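You operate a simulated robot arm through the tools that you are given. There is no shell and no other tool.

You run a simulated robot arm. Do the job below in one go: nothing can be reset, and whatever is moved stays where it is left.

## Task
Press the rivet block's blue rivet into the fixture slide, head 8 mm proud.
Fine: set the stop dial before pressing and leave it; draw the fixture slide out again afterwards.

The check looks at the end state, three seconds after you hand in, the way a careful person would. Anything else that was tipped, shoved, dropped, spilled or broken makes it a failure.

## Robot
A 7-joint arm with a fingered hand, fixed in place. Base frame: the origin is at the foot of the arm, x ahead of it, y to its left, z up. Units: mm, rad, N and s.
Its first joint turns from -2.897 to 2.897 rad. Payload 3.7 kg.
Tool frame: the origin (TCP) lies between the finger pads and is the grasp point; the fingertips stand 25 mm ahead of it; z points along the fingers, y is the line along which they close. The gripper opens to 88 mm. The gripper's body begins 29 mm behind the TCP. The gripper is a hand of 5 fingers: y runs from the thumb to the fingers, the wrist lies at [-13, -106, -174] in the tool frame, and closing takes about 1.5 s.
Orientation is told as [roll, pitch, yaw] about the base's x, y, z axes, in that order, counted from this pose: with the fingers straight down and the wrist toward the robot, the tool's x, y and z point along [0, 1, 0], [1, 0, 0] and [0, 0, -1] of the base frame.

## Interface
- The arm moves only by the tool jog_arm. Its argument "deltas" is a list of rows, each a list of 6 numbers: the shift along the tool's x, y, z in units of 50 mm (1.0 is 50 mm), then the turn, a rotation vector about the tool's x, y, z in units of 6 degrees (1.0 is 6 degrees). In form: [[tx, ty, tz, wx, wy, wz], ...]. A call has 1 to 20 rows; each row shifts and turns the commanded pose from where the row before left it, along the tool's axes as they then stand. "claw" is the closure, from 0 (fully open) to 1 (shut), set as the call begins (left out, the last holds). A call with a number of a shift or a turn outside -1 to 1 is refused whole. Rows are played at 5 a second. More than 50 mm and 0.15 rad between two rows, or a gripper value outside its range, and nothing of the call is played. Where a pose cannot be reached the arm comes as near as it can. A force on the tool above 40 N (or 10 N above the force at the start of the call, whichever is more), or a blocked arm, ends the call early, and 0.2 s more pass. The fingers move at their own pace (about 108 mm/s each) and stop on an object; they squeeze with about 23 N. The grip force told is the motor's: it shows also when the fingers shut on nothing. Time passes only in rows, and 0.2 s behind the last, so rows that do not move let the fingers close. It gives the time, the measured TCP pose, the force on the tool (base axes), the opening and the grip force at its end, in the units of the frame above (readings bear some noise), with the torque about the TCP (base axes, N m) and any sound that the robot's microphone picked up, and new pictures: "pictures" is both (left out), scene, wrist or none.
- Cameras (640 x 400 px; columns grow to the right, rows downward): "scene" is fixed at [50.7, 497.9, 1637.7]; the picture's right is [-0.09, -1.00, 0.00], its down [-0.76, 0.07, -0.64] and it looks along [0.64, -0.06, -0.77] (base axes); focal length 362 px, centre (320, 200). "wrist" rides on the gripper at [59, -79, -105] in the tool frame; the picture's right is [-0.73, 0.32, -0.61], its down [-0.62, -0.68, 0.38] and it looks along [-0.29, 0.66, 0.70] (tool axes); focal length 234 px, centre (320, 200). There is no depth. A picture from a camera that has moved, and an enlarged one, comes with that camera's place and axes in the base frame and with its lens.
- finger_targets(index, middle, ring, little, thumb_bend, thumb_turn): sets how far each is bent, from 0 (flat) to 1 (curled in); at 0.3 the hand is open as for a grip, at 0.7 the pads meet at the TCP. One left out holds its place. A second passes; each finger stops where it meets its share of the squeeze, and holds until it gets a number again. A gripper value or a shape takes the hand back. It gives what a move gives, with no picture; readings hold the bend of each and the force on index, middle, ring, little, thumb and palm. thumb_turn goes from beside the hand (0) to across from the fingers (1), as for a grip.
- set_grasp(shape): the hand has 5 fingers and takes this shape, open, in about a second: jaw (thumb against the fingers, like two jaws); tri (thumb and two fingers); tip (a fingertip pinch); poke (one finger out to press); point (the index stretched); flat (the hand flat); cup (the hand cupped); fist (a fist). The gripper value then closes the fingers along that shape, each until it touches; the sizes above hold for jaw. It gives what a move gives, with no picture.
- enlarge(camera, box): a new picture of the part [left, top, right, bottom] of that camera's present view, enlarged. It takes no simulated time.
- finish_job(): hands the job in; it is judged then, once.

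Places have to be worked out from the pictures, the camera data and where the tool is seen. Open the gripper and draw the arm clear of the work before you hand the job in, unless the task says otherwise.

The tools are called after "Emit:" by a JSON object that holds its "name" and its "arguments". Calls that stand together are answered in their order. jog_arm: Moves the arm, as the interface text tells. Its arguments: {"type":"object","properties":{"deltas":{"type":"array","items":{"type":"array","items":{"type":"number"}}},"claw":{"type":"number"},"pictures":{"type":"string","enum":["both","scene","wrist","none"]}},"required":["deltas"]} The other tools are called the same way: set_grasp (shape) gives the hand a shape; finger_targets (index, middle, ring, little, thumb_bend, thumb_turn) moves the fingers one by one; enlarge (camera, box) takes an enlarged picture of a part of a camera's view; finish_job () hands the job in.

At the start:

```text
clock: 0.0
tool_pos: [380.8, 238.5, 1326.7]
orientation: [0.001, 0.001, 0.001]
ft_force: [0.6, -0.1, -1.0]
torque: [-0.02, 0.03, 0.02]
grip_width: 87.7
grasp_force: 0.1
shape: jaw
bend: [0.3, 0.3, 0.3, 0.3, 0.3, 0.98]
finger forces: [0.1, 0.0, 0.0, 0.0, 0.1, 0.0]
```

scene: 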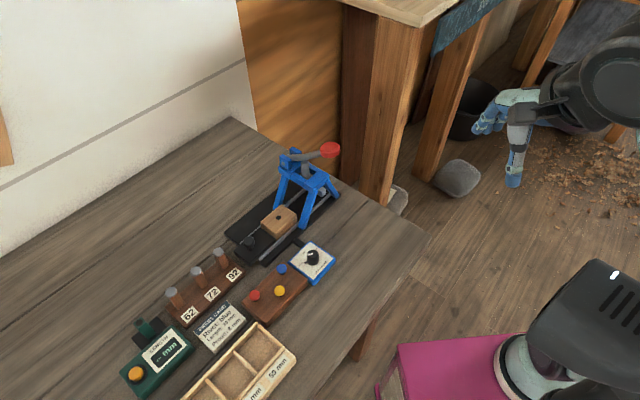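
wrist: 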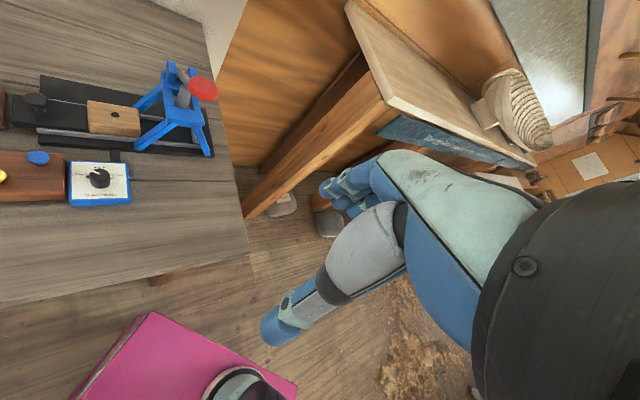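

I start by looking closely at the work table: the press, the fixture slide, the rivet block, the dial, the gauges and the card.

Emit:
{"name": "enlarge", "arguments": {"camera": "scene", "box": [210, 130, 350, 290]}}

Emit:
{"name": "enlarge", "arguments": {"camera": "scene", "box": [110, 240, 310, 400]}}

Emit:
{"name": "enlarge", "arguments": {"camera": "wrist", "box": [0, 50, 230, 220]}}

```text
2.50 times, centred on (280, 210) of scene
camera zoom: at [50.7, 497.9, 1637.7], right [-0.09, -1.0, 0.0], down [-0.76, 0.07, -0.64], along [0.64, -0.06, -0.77], focal length 906 px, centre (420, 175)
```

zoom: 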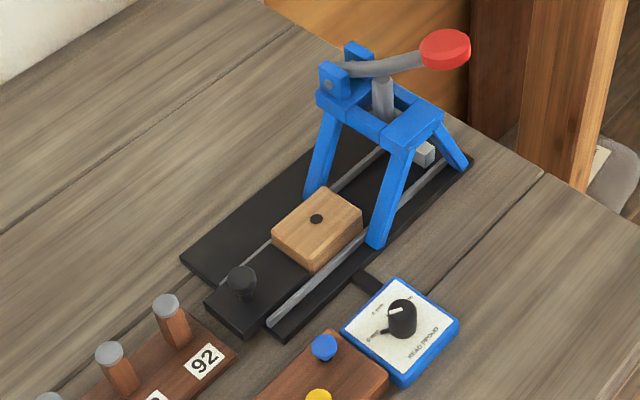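

```text
2.50 times, centred on (210, 320) of scene
camera zoom: at [50.7, 497.9, 1637.7], right [-0.09, -1.0, 0.0], down [-0.76, 0.07, -0.64], along [0.64, -0.06, -0.77], focal length 906 px, centre (595, -100)
```

zoom: 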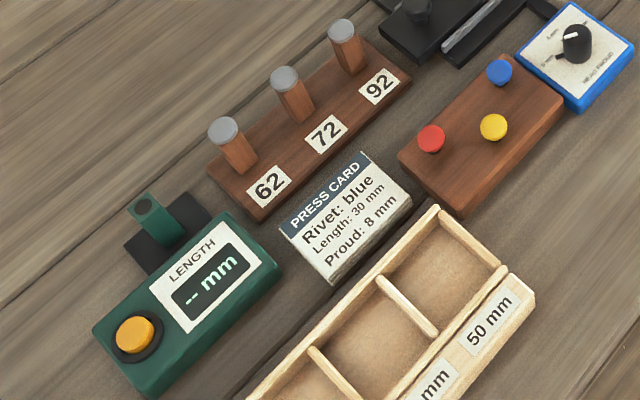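

```text
2.35 times, centred on (115, 135) of wrist
camera zoom: at [302.7, 296.3, 1432.2], right [0.32, -0.73, 0.61], down [-0.68, -0.62, -0.38], along [0.66, -0.29, -0.7], focal length 551 px, centre (802, 353)
```

zoom: 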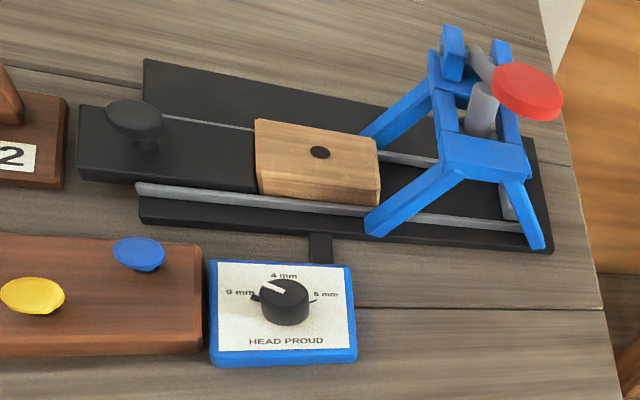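

The dial has several marks; I need to read them, so I zoom in further on it.

Emit:
{"name": "enlarge", "arguments": {"camera": "wrist", "box": [65, 155, 140, 210]}}

Emit:
{"name": "enlarge", "arguments": {"camera": "scene", "box": [285, 235, 345, 290]}}

Emit:
{"name": "enlarge", "arguments": {"camera": "scene", "box": [240, 250, 320, 330]}}

Emit:
{"name": "enlarge", "arguments": {"camera": "scene", "box": [265, 135, 345, 215]}}

Emit:
{"name": "enlarge", "arguments": {"camera": "scene", "box": [220, 190, 310, 270]}}

```text
7.27 times, centred on (102, 182) of wrist
camera zoom: at [302.7, 296.3, 1432.2], right [0.32, -0.73, 0.61], down [-0.68, -0.62, -0.38], along [0.66, -0.29, -0.7], focal length 1703 px, centre (1902, 327)
```

zoom: 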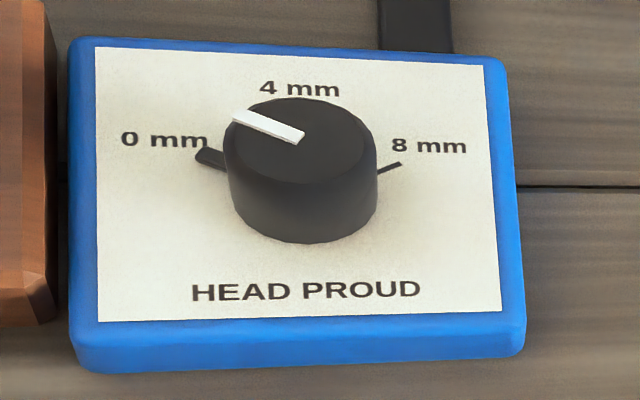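

```text
7.27 times, centred on (315, 262) of scene
camera zoom: at [50.7, 497.9, 1637.7], right [-0.09, -1.0, 0.0], down [-0.76, 0.07, -0.64], along [0.64, -0.06, -0.77], focal length 2635 px, centre (356, -254)
```

zoom: 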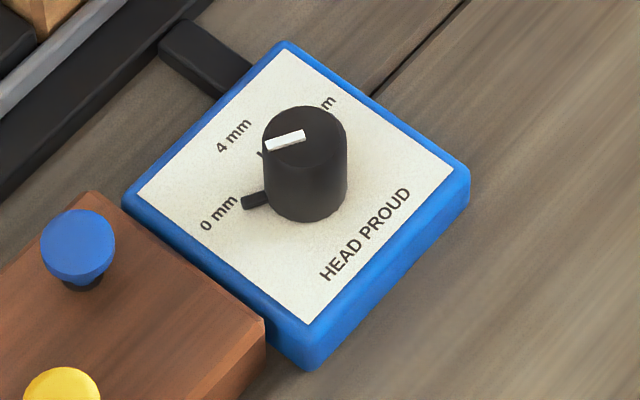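

```text
5.00 times, centred on (280, 290) of scene
camera zoom: at [50.7, 497.9, 1637.7], right [-0.09, -1.0, 0.0], down [-0.76, 0.07, -0.64], along [0.64, -0.06, -0.77], focal length 1812 px, centre (520, -250)
```

zoom: 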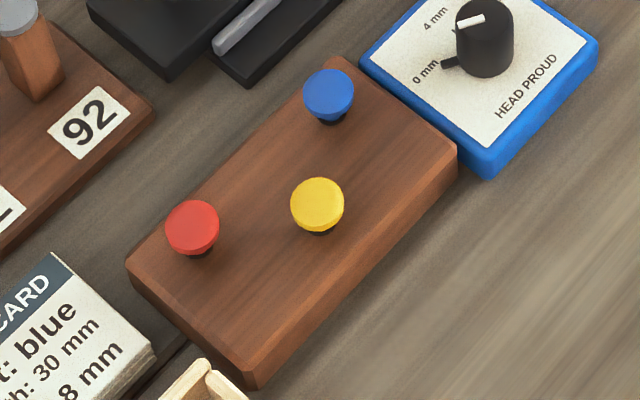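

```text
5.00 times, centred on (305, 175) of scene
camera zoom: at [50.7, 497.9, 1637.7], right [-0.09, -1.0, 0.0], down [-0.76, 0.07, -0.64], along [0.64, -0.06, -0.77], focal length 1812 px, centre (395, 325)
```

zoom: 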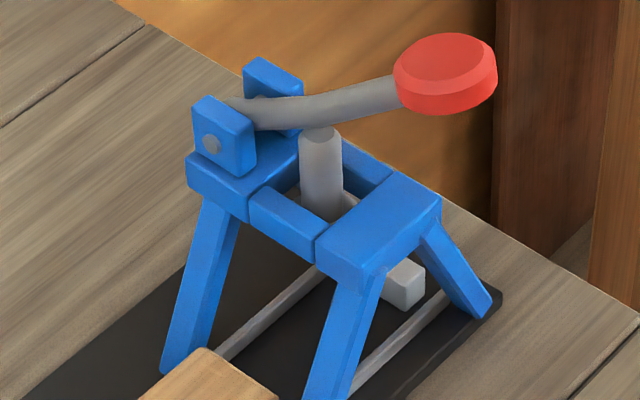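

```text
5.00 times, centred on (265, 230) of scene
camera zoom: at [50.7, 497.9, 1637.7], right [-0.09, -1.0, 0.0], down [-0.76, 0.07, -0.64], along [0.64, -0.06, -0.77], focal length 1812 px, centre (595, 50)
```

zoom: 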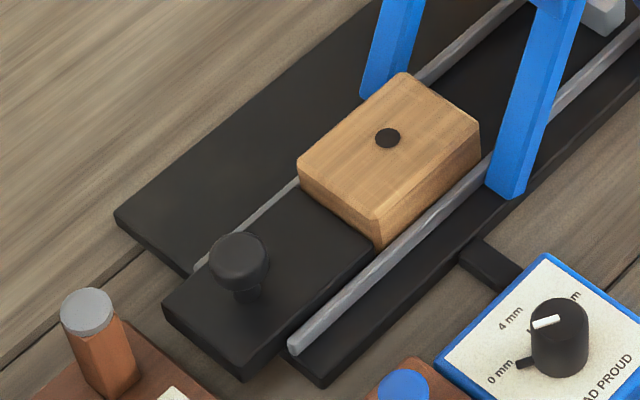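

The dial now points at 0 mm (8 mm lies clockwise from it). From triangulation the dial knob is near (468, 473, 958), the blue rivet near (436, 543), the slide hole near (570, 547), the slide knob near (504, 612) and the press ram near (643, 477). I move the hand over the table for a nearer look.

Emit:
{"name": "jog_arm", "arguments": {"deltas": [[0.54, 0.06, 0.6, 0, 0, 0], [0.54, 0.06, 0.6, 0, 0, 0], [0.54, 0.06, 0.6, 0, 0, 0], [0.54, 0.06, 0.6, 0, 0, 0], [0.54, 0.06, 0.6, 0, 0, 0], [0.54, 0.06, 0.6, 0, 0, 0], [0, 0, 0, 0, 0, 0]]}}

```text
clock: 1.6
tool_pos: [419.7, 389.9, 1158.0]
orientation: [0.038, 0.032, -0.008]
ft_force: [0.6, 0.0, -0.4]
torque: [0.01, -0.01, 0.0]
grip_width: 87.8
grasp_force: 0.0
shape: jaw
bend: [0.3, 0.3, 0.3, 0.3, 0.3, 0.98]
finger forces: [0.0, 0.1, 0.0, 0.0, 0.0, 0.0]
camera wrist: at [343.2, 444.0, 1266.1], right [0.34, -0.75, 0.57], down [-0.7, -0.6, -0.39], along [0.63, -0.27, -0.73], focal length 234 px, centre (320, 200)
```

scene: 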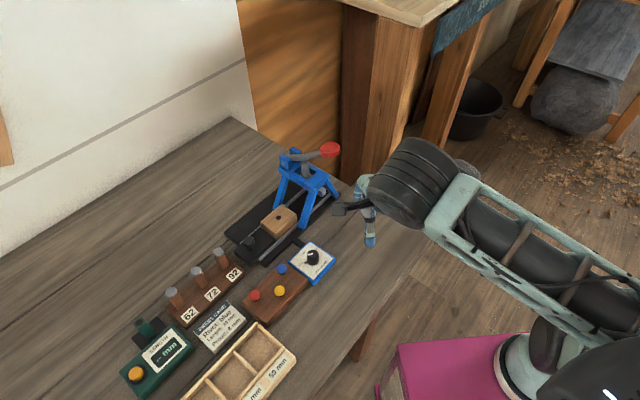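
wrist: 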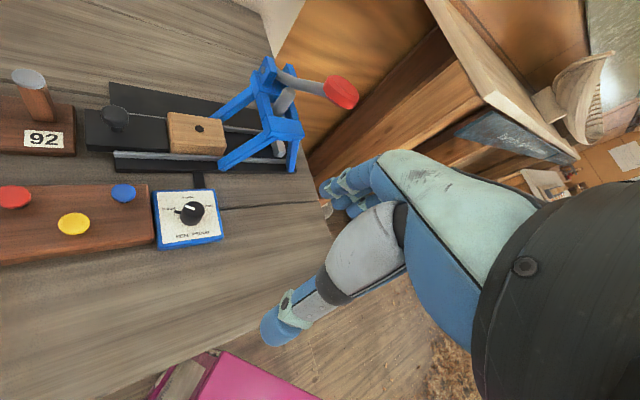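

The pose reading is off the commanded one by ~20 mm, so I let the arm settle and look again.

Emit:
{"name": "jog_arm", "arguments": {"deltas": [[0, 0, 0, 0, 0, 0], [0, 0, 0, 0, 0, 0], [0, 0, 0, 0, 0, 0]], "pictures": "wrist"}}

```text
clock: 2.4
tool_pos: [419.3, 388.3, 1156.0]
orientation: [0.035, 0.035, -0.008]
ft_force: [0.5, -0.3, 0.0]
torque: [0.04, 0.0, -0.01]
grip_width: 87.8
grasp_force: 0.0
shape: jaw
bend: [0.3, 0.3, 0.3, 0.3, 0.3, 0.98]
finger forces: [0.0, 0.0, 0.1, 0.0, 0.0, 0.0]
camera wrist: at [343.7, 443.7, 1264.2], right [0.34, -0.75, 0.57], down [-0.7, -0.6, -0.38], along [0.63, -0.27, -0.73], focal length 234 px, centre (320, 200)
```

wrist: 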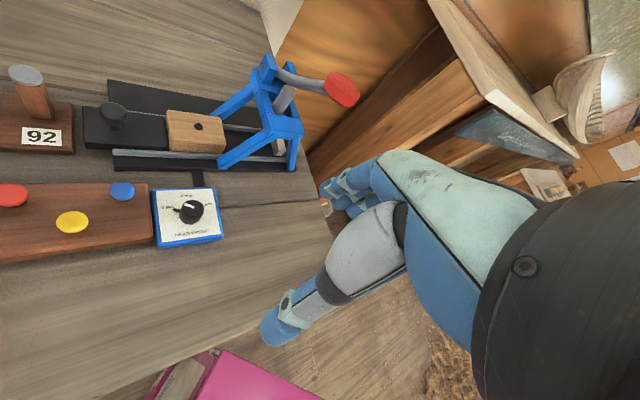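

The commanded pose was not fully reached, probably a wrist limit with the hand square to x at this bearing. I yaw the hand about +45° so the wrist points back to the base, and check that the pose error vanishes.

Emit:
{"name": "jog_arm", "arguments": {"deltas": [[0, 0, 0, 0, 0, -0.94], [0, 0, 0, 0, 0, -0.94], [0, 0, 0, 0, 0, -0.94], [0, 0, 0, 0, 0, -0.94], [0, 0, 0, 0, 0, -0.94], [0, 0, 0, 0, 0, -0.94], [0, 0, 0, 0, 0, -0.94], [0, 0, 0, 0, 0, -0.92], [0, 0, 0, 0, 0, 0], [0, 0, 0, 0, 0, 0]]}}

```text
clock: 4.6
tool_pos: [399.6, 399.8, 1147.1]
orientation: [-0.001, 0.001, 0.785]
ft_force: [0.1, -0.9, 0.3]
torque: [0.0, 0.0, 0.01]
grip_width: 87.9
grasp_force: 0.0
shape: jaw
bend: [0.3, 0.3, 0.3, 0.3, 0.3, 0.98]
finger forces: [0.1, 0.0, 0.1, 0.0, 0.1, 0.1]
camera wrist: at [302.2, 384.3, 1251.8], right [0.74, -0.28, 0.61], down [-0.04, -0.92, -0.38], along [0.67, 0.26, -0.7], focal length 234 px, centre (320, 200)
```

scene: 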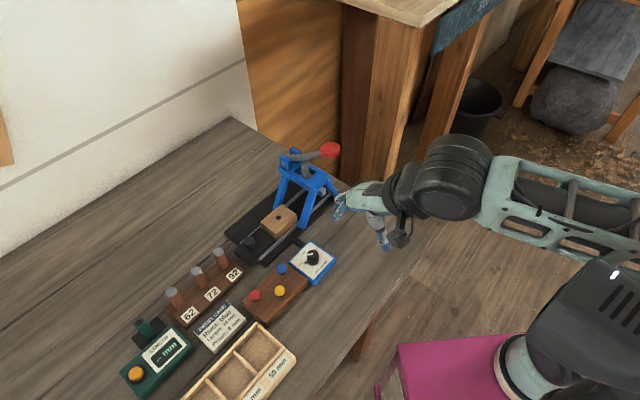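
wrist: 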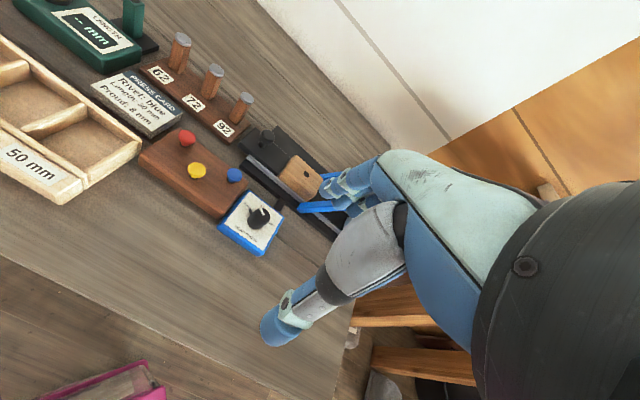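

The pose is now reached exactly. I zoom the wrist camera on the dial, rivet block, slide and press to triangulate.

Emit:
{"name": "enlarge", "arguments": {"camera": "wrist", "box": [130, 120, 290, 260]}}

Emit:
{"name": "enlarge", "arguments": {"camera": "wrist", "box": [215, 110, 345, 230]}}

Emit:
{"name": "enlarge", "arguments": {"camera": "scene", "box": [320, 170, 420, 260]}}

```text
2.86 times, centred on (210, 190) of wrist
camera zoom: at [302.2, 384.3, 1251.8], right [0.74, -0.28, 0.61], down [-0.04, -0.92, -0.38], along [0.67, 0.26, -0.7], focal length 669 px, centre (634, 229)
```

zoom: 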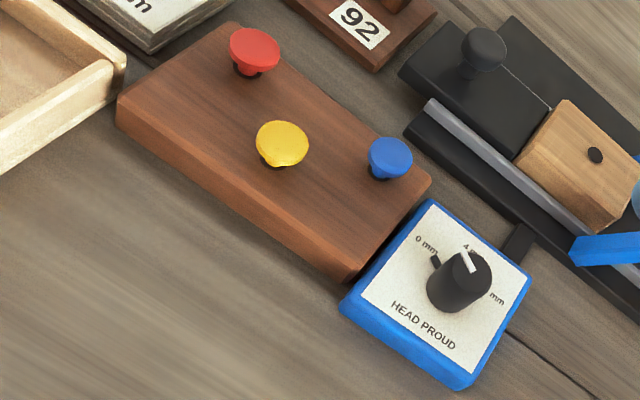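

```text
3.33 times, centred on (280, 170) of wrist
camera zoom: at [302.2, 384.3, 1251.8], right [0.74, -0.28, 0.61], down [-0.04, -0.92, -0.38], along [0.67, 0.26, -0.7], focal length 781 px, centre (453, 300)
```

zoom: 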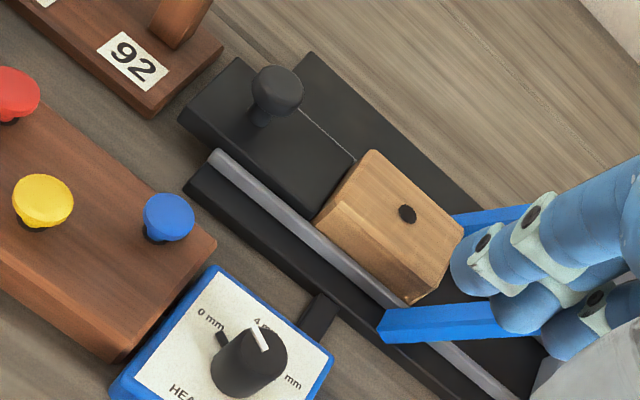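

```text
4.44 times, centred on (370, 215) of scene
camera zoom: at [50.7, 497.9, 1637.7], right [-0.09, -1.0, 0.0], down [-0.76, 0.07, -0.64], along [0.64, -0.06, -0.77], focal length 1610 px, centre (98, 133)
```

zoom: 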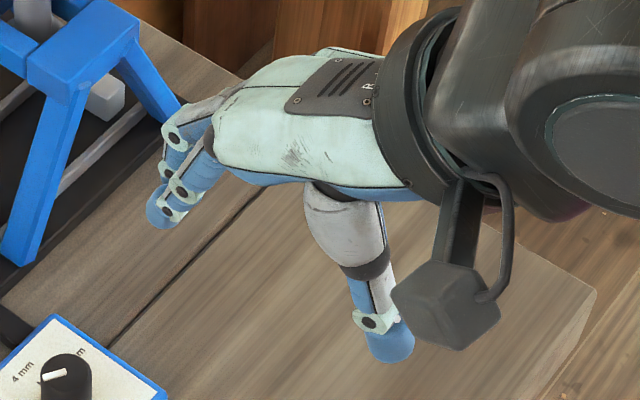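

Geometry so far: slide hole ≈ (576, 549, 955), slide knob ≈ (509, 613, 966), blue rivet head ≈ (442, 545, 950), dial knob top ≈ (468, 475, 959); the whole set-up is turned about 45°. I try the tip pinch shape here in free air to see how the fingers stand.

Emit:
{"name": "set_grasp", "arguments": {"shape": "tip"}}

Emit:
{"name": "enlarge", "arguments": {"camera": "scene", "box": [320, 170, 420, 260]}}

Emit:
{"name": "enlarge", "arguments": {"camera": "wrist", "box": [200, 100, 520, 360]}}

```text
clock: 5.5
tool_pos: [400.4, 399.1, 1147.5]
orientation: [0.0, 0.0, 0.785]
ft_force: [0.5, -0.1, -1.0]
torque: [-0.02, 0.01, 0.01]
grip_width: 87.8
grasp_force: 0.1
shape: tip
bend: [0.3, 0.98, 0.99, 0.99, 0.3, 0.98]
finger forces: [0.0, 0.0, 0.1, 0.0, 0.0, 0.1]
```

```text
4.44 times, centred on (370, 215) of scene
camera zoom: at [50.7, 497.9, 1637.7], right [-0.09, -1.0, 0.0], down [-0.76, 0.07, -0.64], along [0.64, -0.06, -0.77], focal length 1610 px, centre (98, 133)
```

zoom: 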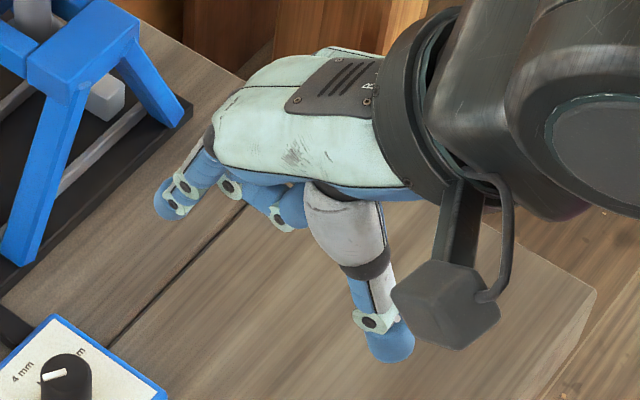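

```text
1.54 times, centred on (360, 230) of wrist
camera zoom: at [302.4, 384.3, 1251.8], right [0.74, -0.29, 0.61], down [-0.04, -0.92, -0.38], along [0.67, 0.26, -0.7], focal length 360 px, centre (258, 154)
```

zoom: 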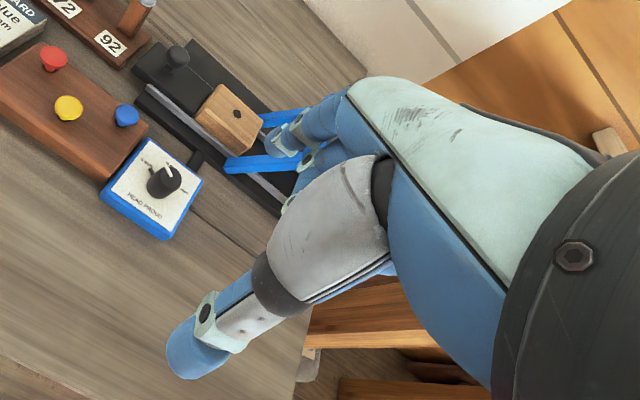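

In the tip shape only thumb and index are out. I close it in free air to see where the pads meet relative to the TCP.

Emit:
{"name": "jog_arm", "arguments": {"deltas": [[0, 0, 0, 0, 0, 0], [0, 0, 0, 0, 0, 0], [0, 0, 0, 0, 0, 0], [0, 0, 0, 0, 0, 0], [0, 0, 0, 0, 0, 0], [0, 0, 0, 0, 0, 0], [0, 0, 0, 0, 0, 0]], "claw": 1}}

Emit:
{"name": "enlarge", "arguments": {"camera": "wrist", "box": [200, 120, 440, 320]}}

Emit:
{"name": "enlarge", "arguments": {"camera": "scene", "box": [320, 170, 420, 260]}}

```text
clock: 7.1
tool_pos: [399.8, 398.5, 1147.6]
orientation: [0.002, -0.001, 0.785]
ft_force: [-0.2, 0.3, 0.4]
torque: [-0.02, 0.0, -0.02]
grip_width: 0.0
grasp_force: 23.4
shape: tip
bend: [0.7, 1.0, 1.0, 1.0, 0.76, 1.0]
finger forces: [0.0, 0.0, 0.0, 0.1, 0.1, 0.0]
camera wrist: at [302.3, 384.3, 1251.8], right [0.74, -0.29, 0.61], down [-0.04, -0.92, -0.38], along [0.67, 0.26, -0.7], focal length 234 px, centre (320, 200)
```

scene: 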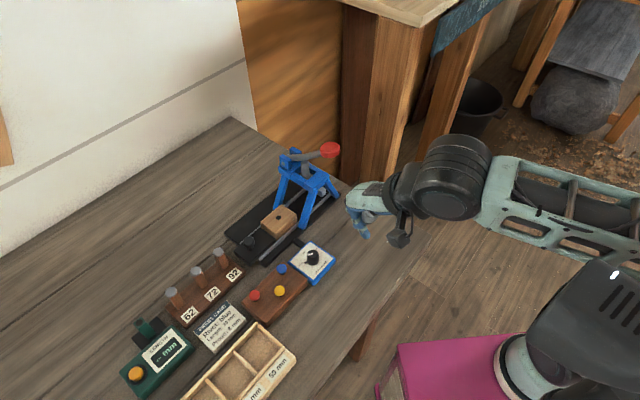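
wrist: 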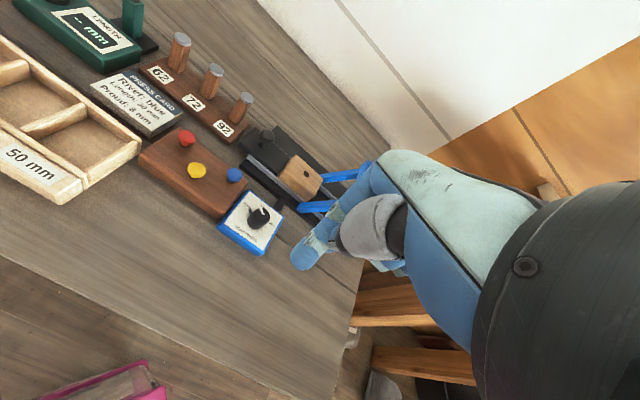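

```text
2.00 times, centred on (320, 220) of wrist
camera zoom: at [302.3, 384.3, 1251.8], right [0.74, -0.29, 0.61], down [-0.04, -0.92, -0.38], along [0.67, 0.26, -0.7], focal length 468 px, centre (320, 160)
```

zoom: 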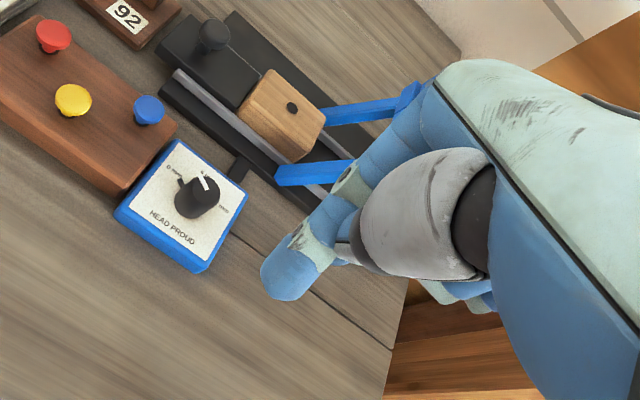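

```text
4.44 times, centred on (370, 215) of scene
camera zoom: at [50.7, 497.9, 1637.7], right [-0.09, -1.0, 0.0], down [-0.76, 0.07, -0.64], along [0.64, -0.06, -0.77], focal length 1610 px, centre (98, 133)
```

zoom: 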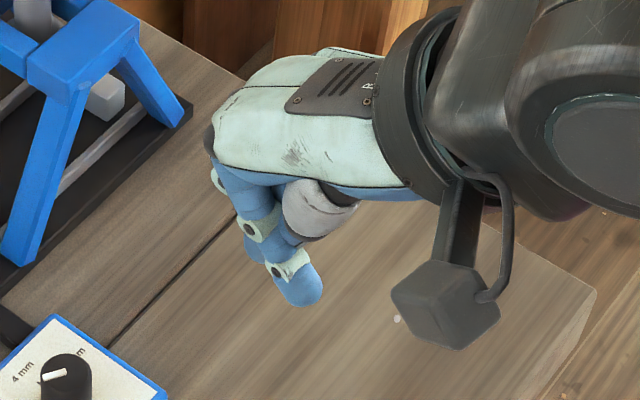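

The index tip lands on the tool axis at the tips, so the pinch acts at about 25 mm ahead of the TCP. I move above the dial at a safe height (TCP z ≈ 1080) with the pinch opened, to check clearance to the press.

Emit:
{"name": "jog_arm", "arguments": {"deltas": [[0.033, 0.673, 0.447, 0, 0, 0], [0.033, 0.673, 0.447, 0, 0, 0], [0.033, 0.673, 0.447, 0, 0, 0], [0, 0, 0, 0, 0, 0], [0, 0, 0, 0, 0, 0]], "claw": 0}}

Emit:
{"name": "enlarge", "arguments": {"camera": "scene", "box": [260, 140, 420, 290]}}

Emit:
{"name": "enlarge", "arguments": {"camera": "wrist", "box": [160, 60, 420, 340]}}

```text
clock: 8.3
tool_pos: [466.9, 472.9, 1080.4]
orientation: [0.001, 0.0, 0.785]
ft_force: [-0.1, 0.7, -0.3]
torque: [0.03, -0.01, 0.03]
grip_width: 87.9
grasp_force: 0.0
shape: tip
bend: [0.3, 0.98, 0.99, 0.99, 0.3, 0.98]
finger forces: [0.1, 0.0, 0.1, 0.1, 0.1, 0.0]
camera wrist: at [368.7, 457.4, 1184.6], right [0.74, -0.29, 0.61], down [-0.04, -0.92, -0.38], along [0.67, 0.26, -0.7], focal length 234 px, centre (320, 200)
```

scene: 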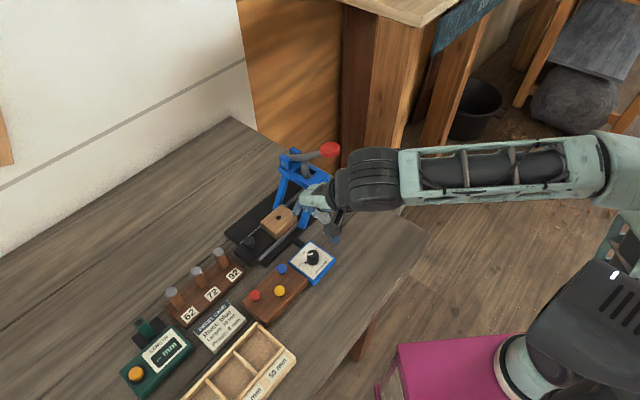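
wrist: 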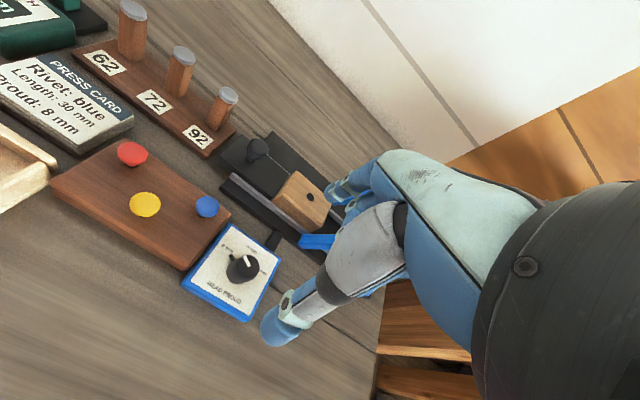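

```text
2.67 times, centred on (340, 215) of scene
camera zoom: at [50.7, 497.9, 1637.7], right [-0.09, -1.0, 0.0], down [-0.76, 0.07, -0.64], along [0.64, -0.06, -0.77], focal length 966 px, centre (267, 160)
```

zoom: 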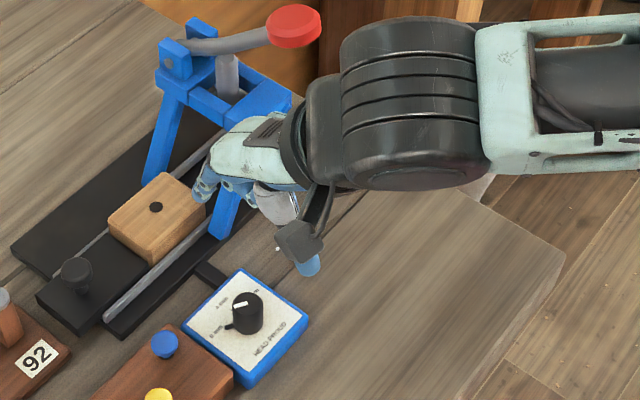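

```text
1.43 times, centred on (290, 200) of wrist
camera zoom: at [368.7, 457.4, 1184.6], right [0.74, -0.29, 0.61], down [-0.04, -0.92, -0.38], along [0.67, 0.26, -0.7], focal length 334 px, centre (363, 200)
```

zoom: 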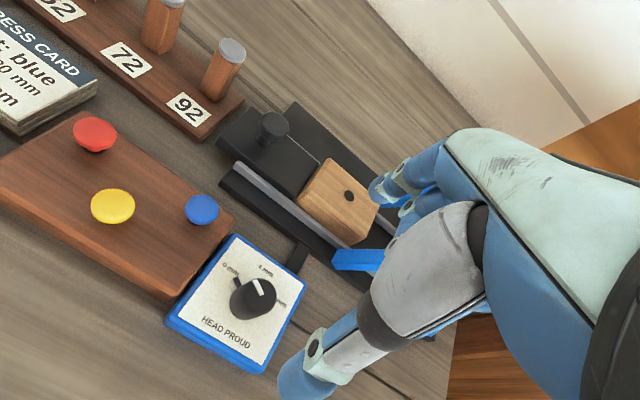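

I zoom tightly on the dial from both cameras to fix its axis position accurately.

Emit:
{"name": "enlarge", "arguments": {"camera": "wrist", "box": [205, 230, 285, 290]}}

Emit:
{"name": "enlarge", "arguments": {"camera": "scene", "box": [295, 230, 345, 280]}}

Emit:
{"name": "enlarge", "arguments": {"camera": "scene", "box": [260, 140, 360, 240]}}

```text
6.67 times, centred on (245, 260) of wrist
camera zoom: at [368.7, 457.4, 1184.6], right [0.74, -0.29, 0.61], down [-0.04, -0.92, -0.38], along [0.67, 0.26, -0.7], focal length 1561 px, centre (820, -200)
```

zoom: 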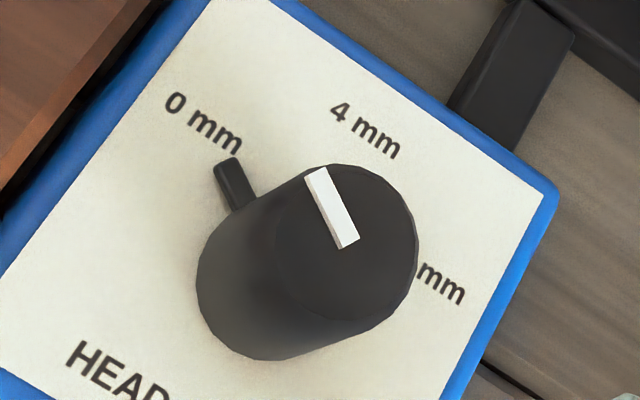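

```text
8.00 times, centred on (320, 255) of scene
camera zoom: at [50.7, 497.9, 1637.7], right [-0.09, -1.0, 0.0], down [-0.76, 0.07, -0.64], along [0.64, -0.06, -0.77], focal length 2899 px, centre (320, -240)
```

zoom: 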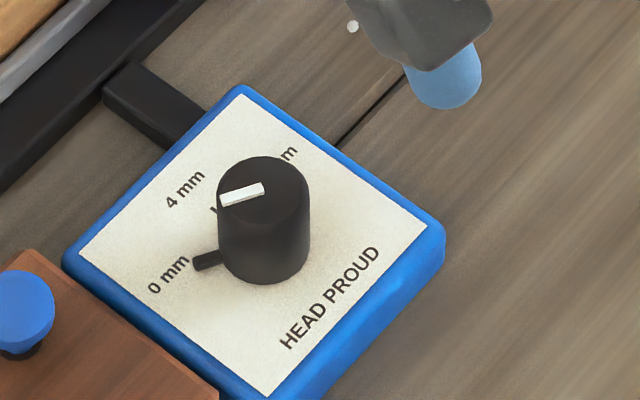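

```text
4.00 times, centred on (310, 190) of scene
camera zoom: at [50.7, 497.9, 1637.7], right [-0.09, -1.0, 0.0], down [-0.76, 0.07, -0.64], along [0.64, -0.06, -0.77], focal length 1450 px, centre (360, 240)
```

zoom: 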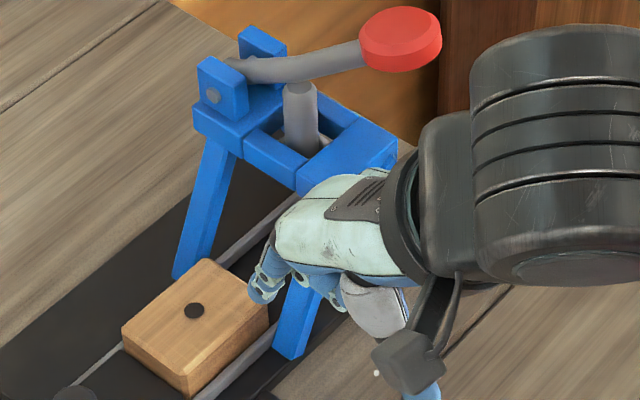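

Dial axis is at about (467.5, 476), knob top z ≈ 959.5, diameter 25 mm; it must turn clockwise by 120° (nose from 105° to −15° in the base frame). I test here in free air how far the hand can yaw.

Emit:
{"name": "jog_arm", "arguments": {"deltas": [[0, 0, 0, 0, 0, -1], [0, 0, 0, 0, 0, -1], [0, 0, 0, 0, 0, -1], [0, 0, 0, 0, 0, -1], [0, 0, 0, 0, 0, -1], [0, 0, 0, 0, 0, -1], [0, 0, 0, 0, 0, -1], [0, 0, 0, 0, 0, 0], [0, 0, 0, 0, 0, 0]], "pictures": "scene"}}

```text
clock: 10.3
tool_pos: [468.0, 475.6, 1080.6]
orientation: [0.0, 0.002, 1.517]
ft_force: [0.4, -0.3, 0.0]
torque: [0.02, -0.01, 0.03]
grip_width: 87.6
grasp_force: 0.1
shape: tip
bend: [0.3, 0.98, 0.99, 0.99, 0.3, 0.98]
finger forces: [0.0, 0.1, 0.0, 0.1, 0.1, 0.0]
```

scene: 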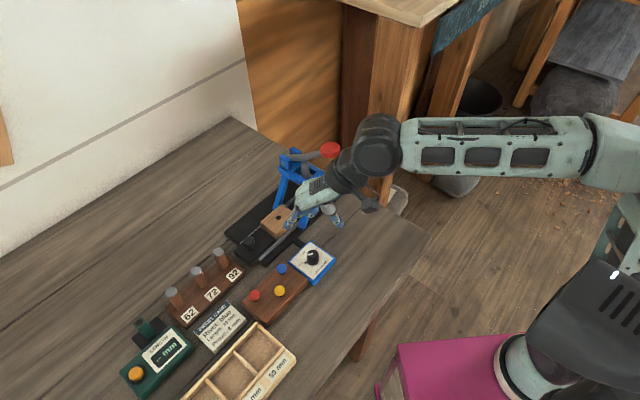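

Yaw 87° is reached cleanly. I go on to 105°, then test the other end of the range.

Emit:
{"name": "jog_arm", "arguments": {"deltas": [[0, 0, 0, 0, 0, -1], [0, 0, 0, 0, 0, -1], [0, 0, 0, 0, 0, -1], [0, 0, 0, 0, 0, 0], [0, 0, 0, 0, 0, 0]], "pictures": "scene"}}

Emit:
{"name": "enlarge", "arguments": {"camera": "scene", "box": [260, 140, 400, 260]}}

```text
clock: 11.5
tool_pos: [469.7, 476.2, 1080.5]
orientation: [0.0, -0.002, 1.831]
ft_force: [0.3, -0.8, -0.1]
torque: [0.0, 0.02, 0.02]
grip_width: 87.8
grasp_force: 0.1
shape: tip
bend: [0.3, 0.98, 0.99, 0.99, 0.3, 0.98]
finger forces: [0.0, 0.1, 0.0, 0.0, 0.0, 0.0]
```

scene: 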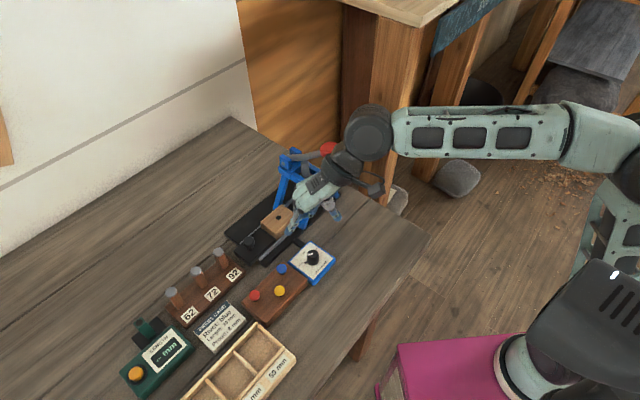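

```text
3.33 times, centred on (330, 200) of scene
camera zoom: at [50.7, 497.9, 1637.7], right [-0.09, -1.0, 0.0], down [-0.76, 0.07, -0.64], along [0.64, -0.06, -0.77], focal length 1208 px, centre (287, 200)
```

zoom: 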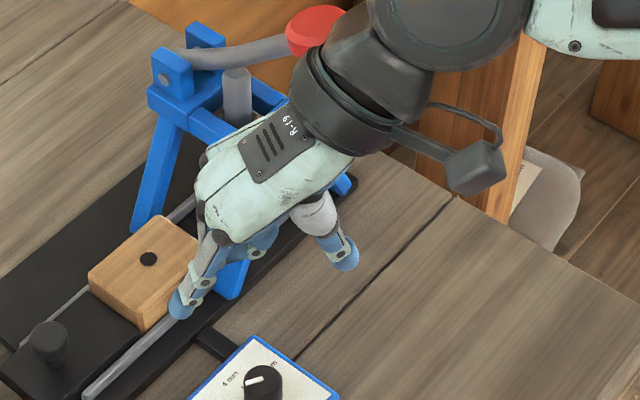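

Yaw 105° works. Now I sweep the full 120° clockwise to −15° in free air to see whether a single stroke is possible.

Emit:
{"name": "jog_arm", "arguments": {"deltas": [[0, 0, 0, 0, 0, 1], [0, 0, 0, 0, 0, 1], [0, 0, 0, 0, 0, 1], [0, 0, 0, 0, 0, 1], [0, 0, 0, 0, 0, 1], [0, 0, 0, 0, 0, 1], [0, 0, 0, 0, 0, 1], [0, 0, 0, 0, 0, 1], [0, 0, 0, 0, 0, 1], [0, 0, 0, 0, 0, 1], [0, 0, 0, 0, 0, 1], [0, 0, 0, 0, 0, 1], [0, 0, 0, 0, 0, 1], [0, 0, 0, 0, 0, 1], [0, 0, 0, 0, 0, 1], [0, 0, 0, 0, 0, 1], [0, 0, 0, 0, 0, 1], [0, 0, 0, 0, 0, 0], [0, 0, 0, 0, 0, 0]], "pictures": "scene"}}

```text
clock: 15.5
tool_pos: [467.4, 477.6, 1081.1]
orientation: [-0.001, -0.001, 0.05]
ft_force: [-0.3, 0.4, 0.2]
torque: [0.02, -0.01, 0.0]
grip_width: 87.8
grasp_force: 0.1
shape: tip
bend: [0.3, 0.98, 0.99, 0.99, 0.3, 0.98]
finger forces: [0.0, 0.0, 0.1, 0.0, 0.0, 0.1]
```

scene: 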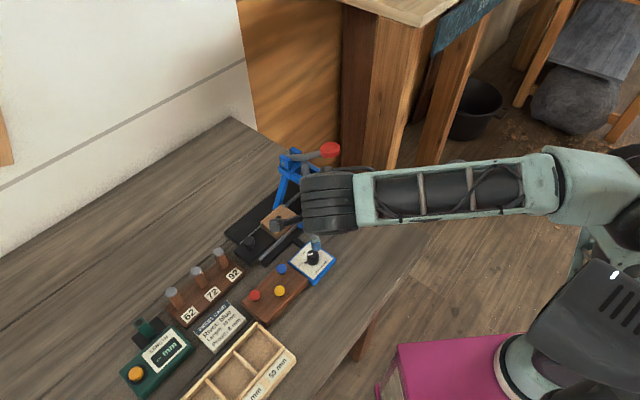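

Yaw 3° is reached too. I test the last 18° to −15°.

Emit:
{"name": "jog_arm", "arguments": {"deltas": [[0, 0, 0, 0, 0, 1], [0, 0, 0, 0, 0, 1], [0, 0, 0, 0, 0, 1], [0, 0, 0, 0, 0, 0], [0, 0, 0, 0, 0, 0]], "pictures": "both"}}

```text
clock: 16.7
tool_pos: [467.5, 475.4, 1082.0]
orientation: [-0.002, 0.001, -0.263]
ft_force: [0.6, 0.1, 1.1]
torque: [0.04, -0.02, 0.0]
grip_width: 87.7
grasp_force: 0.1
shape: tip
bend: [0.3, 0.98, 0.99, 0.99, 0.3, 0.98]
finger forces: [0.0, 0.0, 0.0, 0.0, 0.1, 0.0]
camera wrist: at [406.4, 552.6, 1185.7], right [0.12, -0.79, 0.61], down [-0.82, -0.43, -0.38], along [0.56, -0.45, -0.7], focal length 234 px, centre (320, 200)
```

scene: 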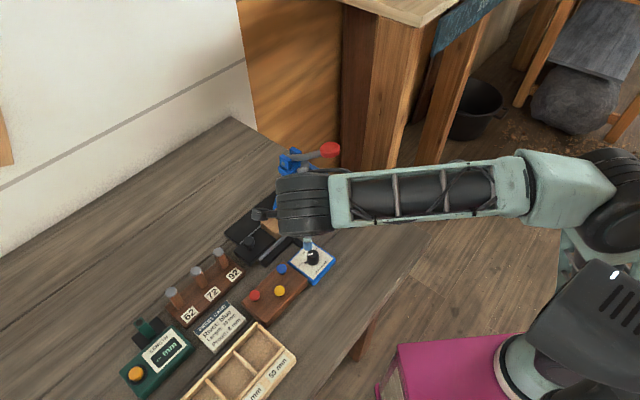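
wrist: 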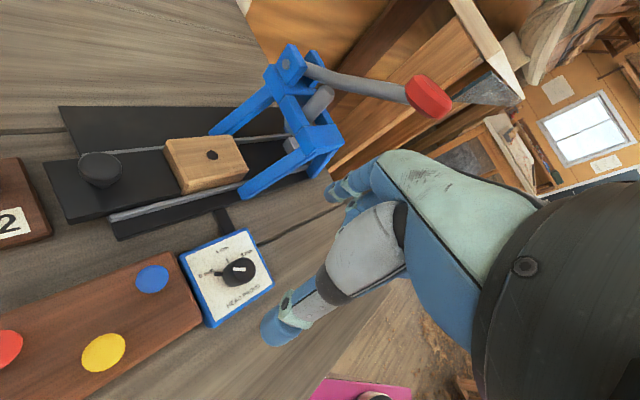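

The whole 120° is reachable. This view shows the press well, so I zoom in on it to fix lever, ram and frame positions before going back.

Emit:
{"name": "enlarge", "arguments": {"camera": "wrist", "box": [200, 30, 460, 210]}}

Emit:
{"name": "enlarge", "arguments": {"camera": "wrist", "box": [40, 90, 260, 240]}}

Emit:
{"name": "enlarge", "arguments": {"camera": "wrist", "box": [80, 220, 280, 380]}}

```text
2.22 times, centred on (330, 120) of wrist
camera zoom: at [406.4, 552.6, 1185.7], right [0.12, -0.79, 0.61], down [-0.82, -0.43, -0.38], along [0.56, -0.45, -0.7], focal length 520 px, centre (298, 378)
```

zoom: 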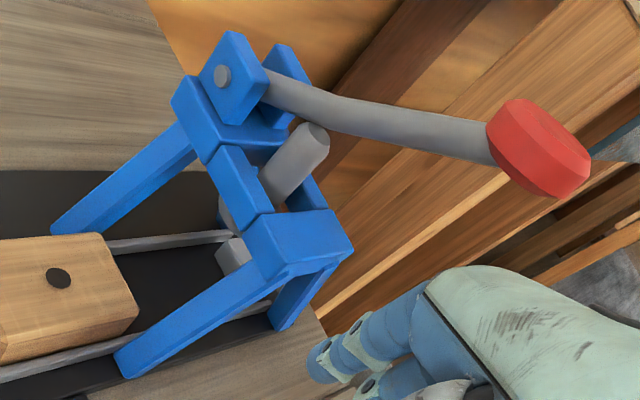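

```text
2.67 times, centred on (150, 165) of wrist
camera zoom: at [406.4, 552.6, 1185.7], right [0.12, -0.79, 0.61], down [-0.82, -0.43, -0.38], along [0.56, -0.45, -0.7], focal length 624 px, centre (773, 293)
```

zoom: 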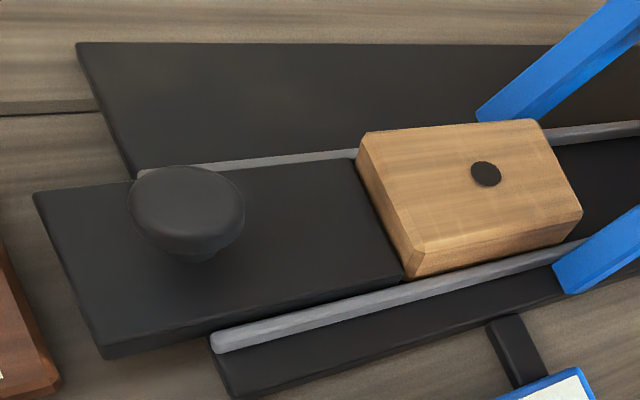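

```text
2.50 times, centred on (180, 300) of wrist
camera zoom: at [406.4, 552.6, 1185.7], right [0.12, -0.79, 0.61], down [-0.82, -0.43, -0.38], along [0.56, -0.45, -0.7], focal length 585 px, centre (670, -50)
```

zoom: 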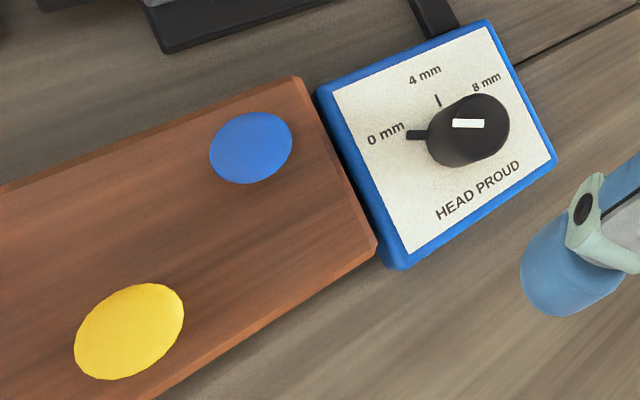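

Triangulated: lever's red end ≈ (602, 427, 1135), the lever runs along −v toward the robot, slide travel to the ram ≈ 104 mm. To stay clear of the blue rivet and the press I'll turn the dial in two 60° strokes (yaw 75°→15°), with the pinch only part open; I yaw to 75° now and descend part way.

Emit:
{"name": "jog_arm", "arguments": {"deltas": [[0, 0, 0, 0, 0, -1], [0, 0, 0, 0, 0, -1], [0, 0, 0, 0, 0, -1], [0, 0, 0, 0, 0, -1], [0, 0, 0, 0, 0, -1], [0, 0, 0, 0, 0, -1], [0, 0, 0, 0, 0, -1], [0, 0, 0, 0, 0, -1], [0, 0, 0, 0, 0, -1], [0, 0, 0, 0, 0, -1], [0, 0, 0, 0, 0, -1], [0, 0, 0, 0, 0, -1], [0, 0, 0, 0, 0, -1], [0, 0, 0, 0, 0, -1], [0, 0, 0, 0, 0, -1], [0, 0, 0, 0, 0, 0], [0, 0, 0, 0, 0, 0]], "claw": 0.4, "pictures": "none"}}

Emit:
{"name": "jog_arm", "arguments": {"deltas": [[0, 0, 0.5, 0, 0, 0], [0, 0, 0.5, 0, 0, 0], [0, 0, 0.4, 0, 0, 0], [0, 0, 0, 0, 0, 0], [0, 0, 0, 0, 0, 0]], "pictures": "both"}}

Emit:
{"name": "enlarge", "arguments": {"camera": "scene", "box": [270, 180, 370, 280]}}

Emit:
{"name": "enlarge", "arguments": {"camera": "wrist", "box": [180, 140, 400, 340]}}

```text
clock: 20.3
tool_pos: [468.4, 475.5, 1080.0]
orientation: [0.001, 0.0, 1.308]
ft_force: [-0.6, 0.5, -0.3]
torque: [-0.02, 0.02, 0.02]
grip_width: 53.4
grasp_force: 0.1
shape: tip
bend: [0.3, 0.98, 0.99, 0.99, 0.64, 1.0]
finger forces: [0.1, 0.0, 0.1, 0.1, 0.0, 0.0]
```

```text
clock: 21.5
tool_pos: [469.4, 476.4, 1011.5]
orientation: [-0.001, 0.001, 1.309]
ft_force: [0.5, 0.0, 0.7]
torque: [-0.01, -0.02, 0.02]
grip_width: 53.3
grasp_force: 0.0
shape: tip
bend: [0.3, 0.98, 0.99, 0.99, 0.64, 1.0]
finger forces: [0.0, 0.1, 0.1, 0.1, 0.1, 0.1]
camera wrist: at [391.4, 414.2, 1115.8], right [0.78, 0.12, 0.61], down [0.43, -0.82, -0.38], along [0.45, 0.56, -0.7], focal length 234 px, centre (320, 200)
```

scene: 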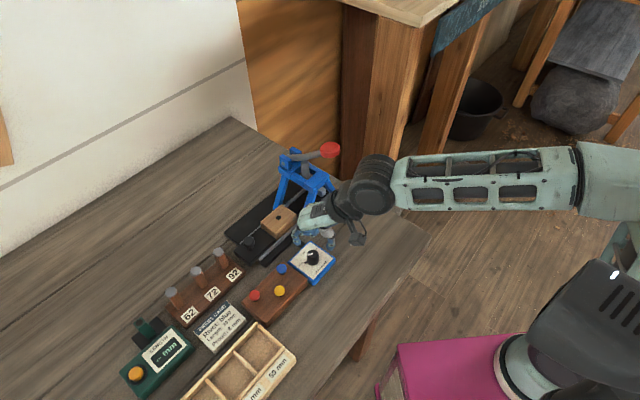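
wrist: 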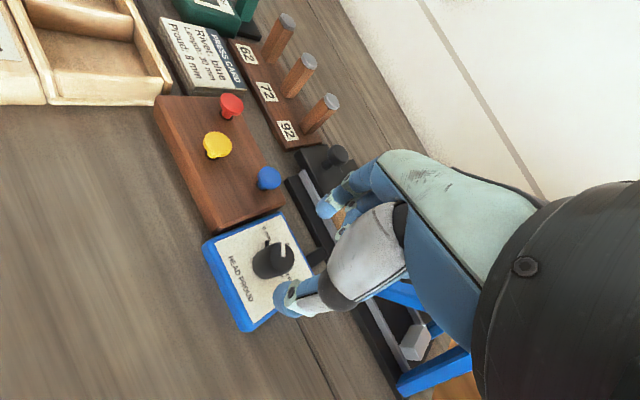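

```text
4.00 times, centred on (320, 230) of scene
camera zoom: at [50.7, 497.9, 1637.7], right [-0.09, -1.0, 0.0], down [-0.76, 0.07, -0.64], along [0.64, -0.06, -0.77], focal length 1450 px, centre (320, 80)
```

zoom: 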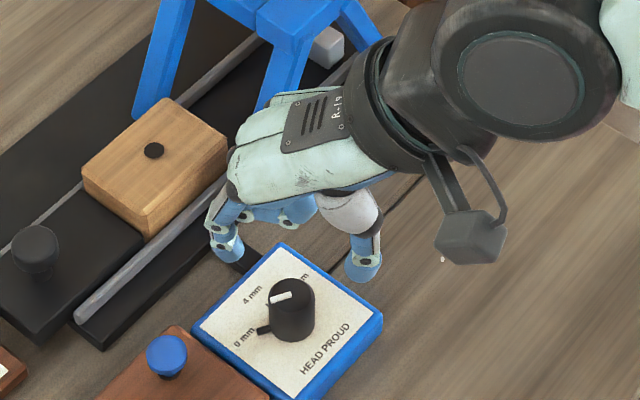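

```text
2.00 times, centred on (290, 240) of wrist
camera zoom: at [391.4, 414.2, 1115.8], right [0.78, 0.12, 0.61], down [0.43, -0.82, -0.38], along [0.45, 0.56, -0.7], focal length 468 px, centre (380, 120)
```

zoom: 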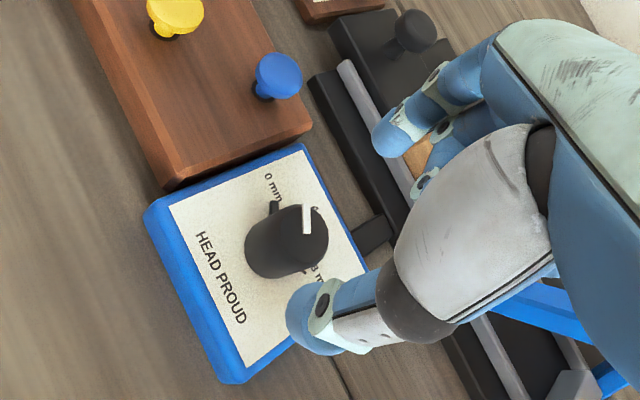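

In the tip shape the thumb leads, so at claw 0.4 it already stands near the axis. I'd rather set thumb and index individually to a symmetric half-open pinch and look.

Emit:
{"name": "finger_targets", "arguments": {"index": 0.48, "thumb_bend": 0.48, "middle": 1.0, "ring": 1.0, "little": 1.0, "thumb_turn": 1.0}}

Emit:
{"name": "enlarge", "arguments": {"camera": "wrist", "box": [180, 140, 400, 340]}}

Emit:
{"name": "enlarge", "arguments": {"camera": "scene", "box": [285, 200, 355, 280]}}

```text
clock: 22.5
tool_pos: [469.2, 475.6, 1012.6]
orientation: [0.0, -0.001, 1.31]
ft_force: [1.0, 0.3, 0.0]
torque: [-0.02, 0.01, 0.0]
grip_width: 45.6
grasp_force: 0.1
shape: fingers
bend: [0.48, 1.0, 1.0, 1.0, 0.48, 1.0]
finger forces: [0.1, 0.1, 0.0, 0.0, 0.0, 0.0]
```

```text
2.00 times, centred on (290, 240) of wrist
camera zoom: at [391.4, 414.2, 1115.9], right [0.78, 0.12, 0.61], down [0.43, -0.82, -0.38], along [0.45, 0.56, -0.7], focal length 468 px, centre (380, 120)
```

zoom: 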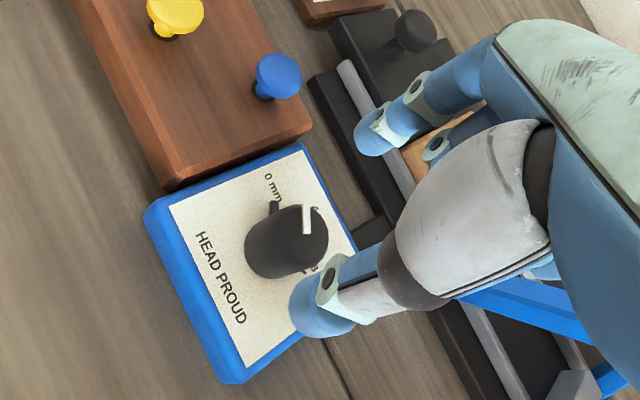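

```text
5.00 times, centred on (320, 240) of scene
camera zoom: at [50.7, 497.9, 1637.7], right [-0.09, -1.0, 0.0], down [-0.76, 0.07, -0.64], along [0.64, -0.06, -0.77], focal length 1812 px, centre (320, 0)
```

zoom: 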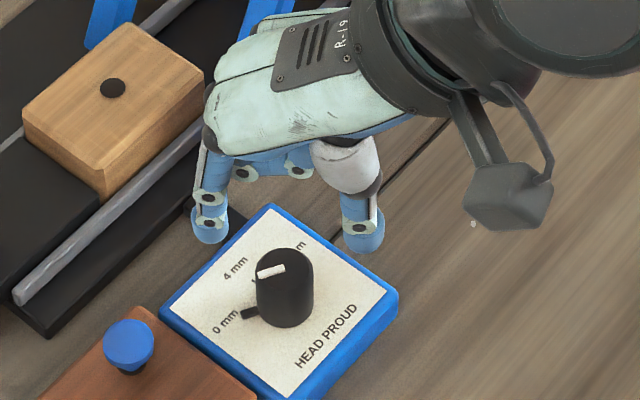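

Index tip is ~30 mm and thumb tip ~34 mm either side of the axis, with the thumb reaching ~35 mm below the TCP; the knob sits centred between them. I descend to TCP z ≈ 978 so the tips straddle the knob without touching the panel.

Emit:
{"name": "jog_arm", "arguments": {"deltas": [[0, 0, 0.33, 0, 0, 0], [0, 0, 0.33, 0, 0, 0], [0, 0, 0, 0, 0, 0], [0, 0, 0, 0, 0, 0]], "pictures": "none"}}

Emit:
{"name": "enlarge", "arguments": {"camera": "wrist", "box": [180, 140, 400, 340]}}

Emit:
{"name": "enlarge", "arguments": {"camera": "scene", "box": [285, 200, 355, 280]}}

```text
clock: 23.5
tool_pos: [467.8, 476.5, 976.9]
orientation: [0.0, -0.001, 1.308]
ft_force: [0.4, 0.8, -0.8]
torque: [-0.02, 0.01, 0.03]
grip_width: 45.8
grasp_force: 0.0
shape: fingers
bend: [0.48, 1.0, 1.0, 1.0, 0.48, 1.0]
finger forces: [0.0, 0.0, 0.1, 0.0, 0.0, 0.1]
```

```text
2.00 times, centred on (290, 240) of wrist
camera zoom: at [391.0, 413.9, 1082.1], right [0.78, 0.12, 0.61], down [0.43, -0.82, -0.38], along [0.45, 0.56, -0.7], focal length 468 px, centre (380, 120)
```

zoom: 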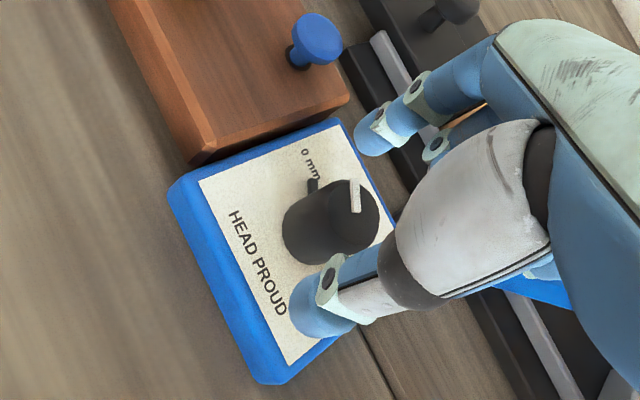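

```text
5.00 times, centred on (320, 240) of scene
camera zoom: at [50.7, 497.9, 1637.7], right [-0.09, -1.0, 0.0], down [-0.76, 0.07, -0.64], along [0.64, -0.06, -0.77], focal length 1812 px, centre (320, 0)
```

zoom: 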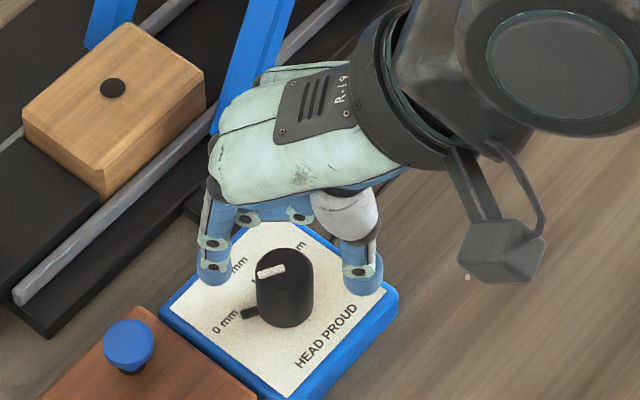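

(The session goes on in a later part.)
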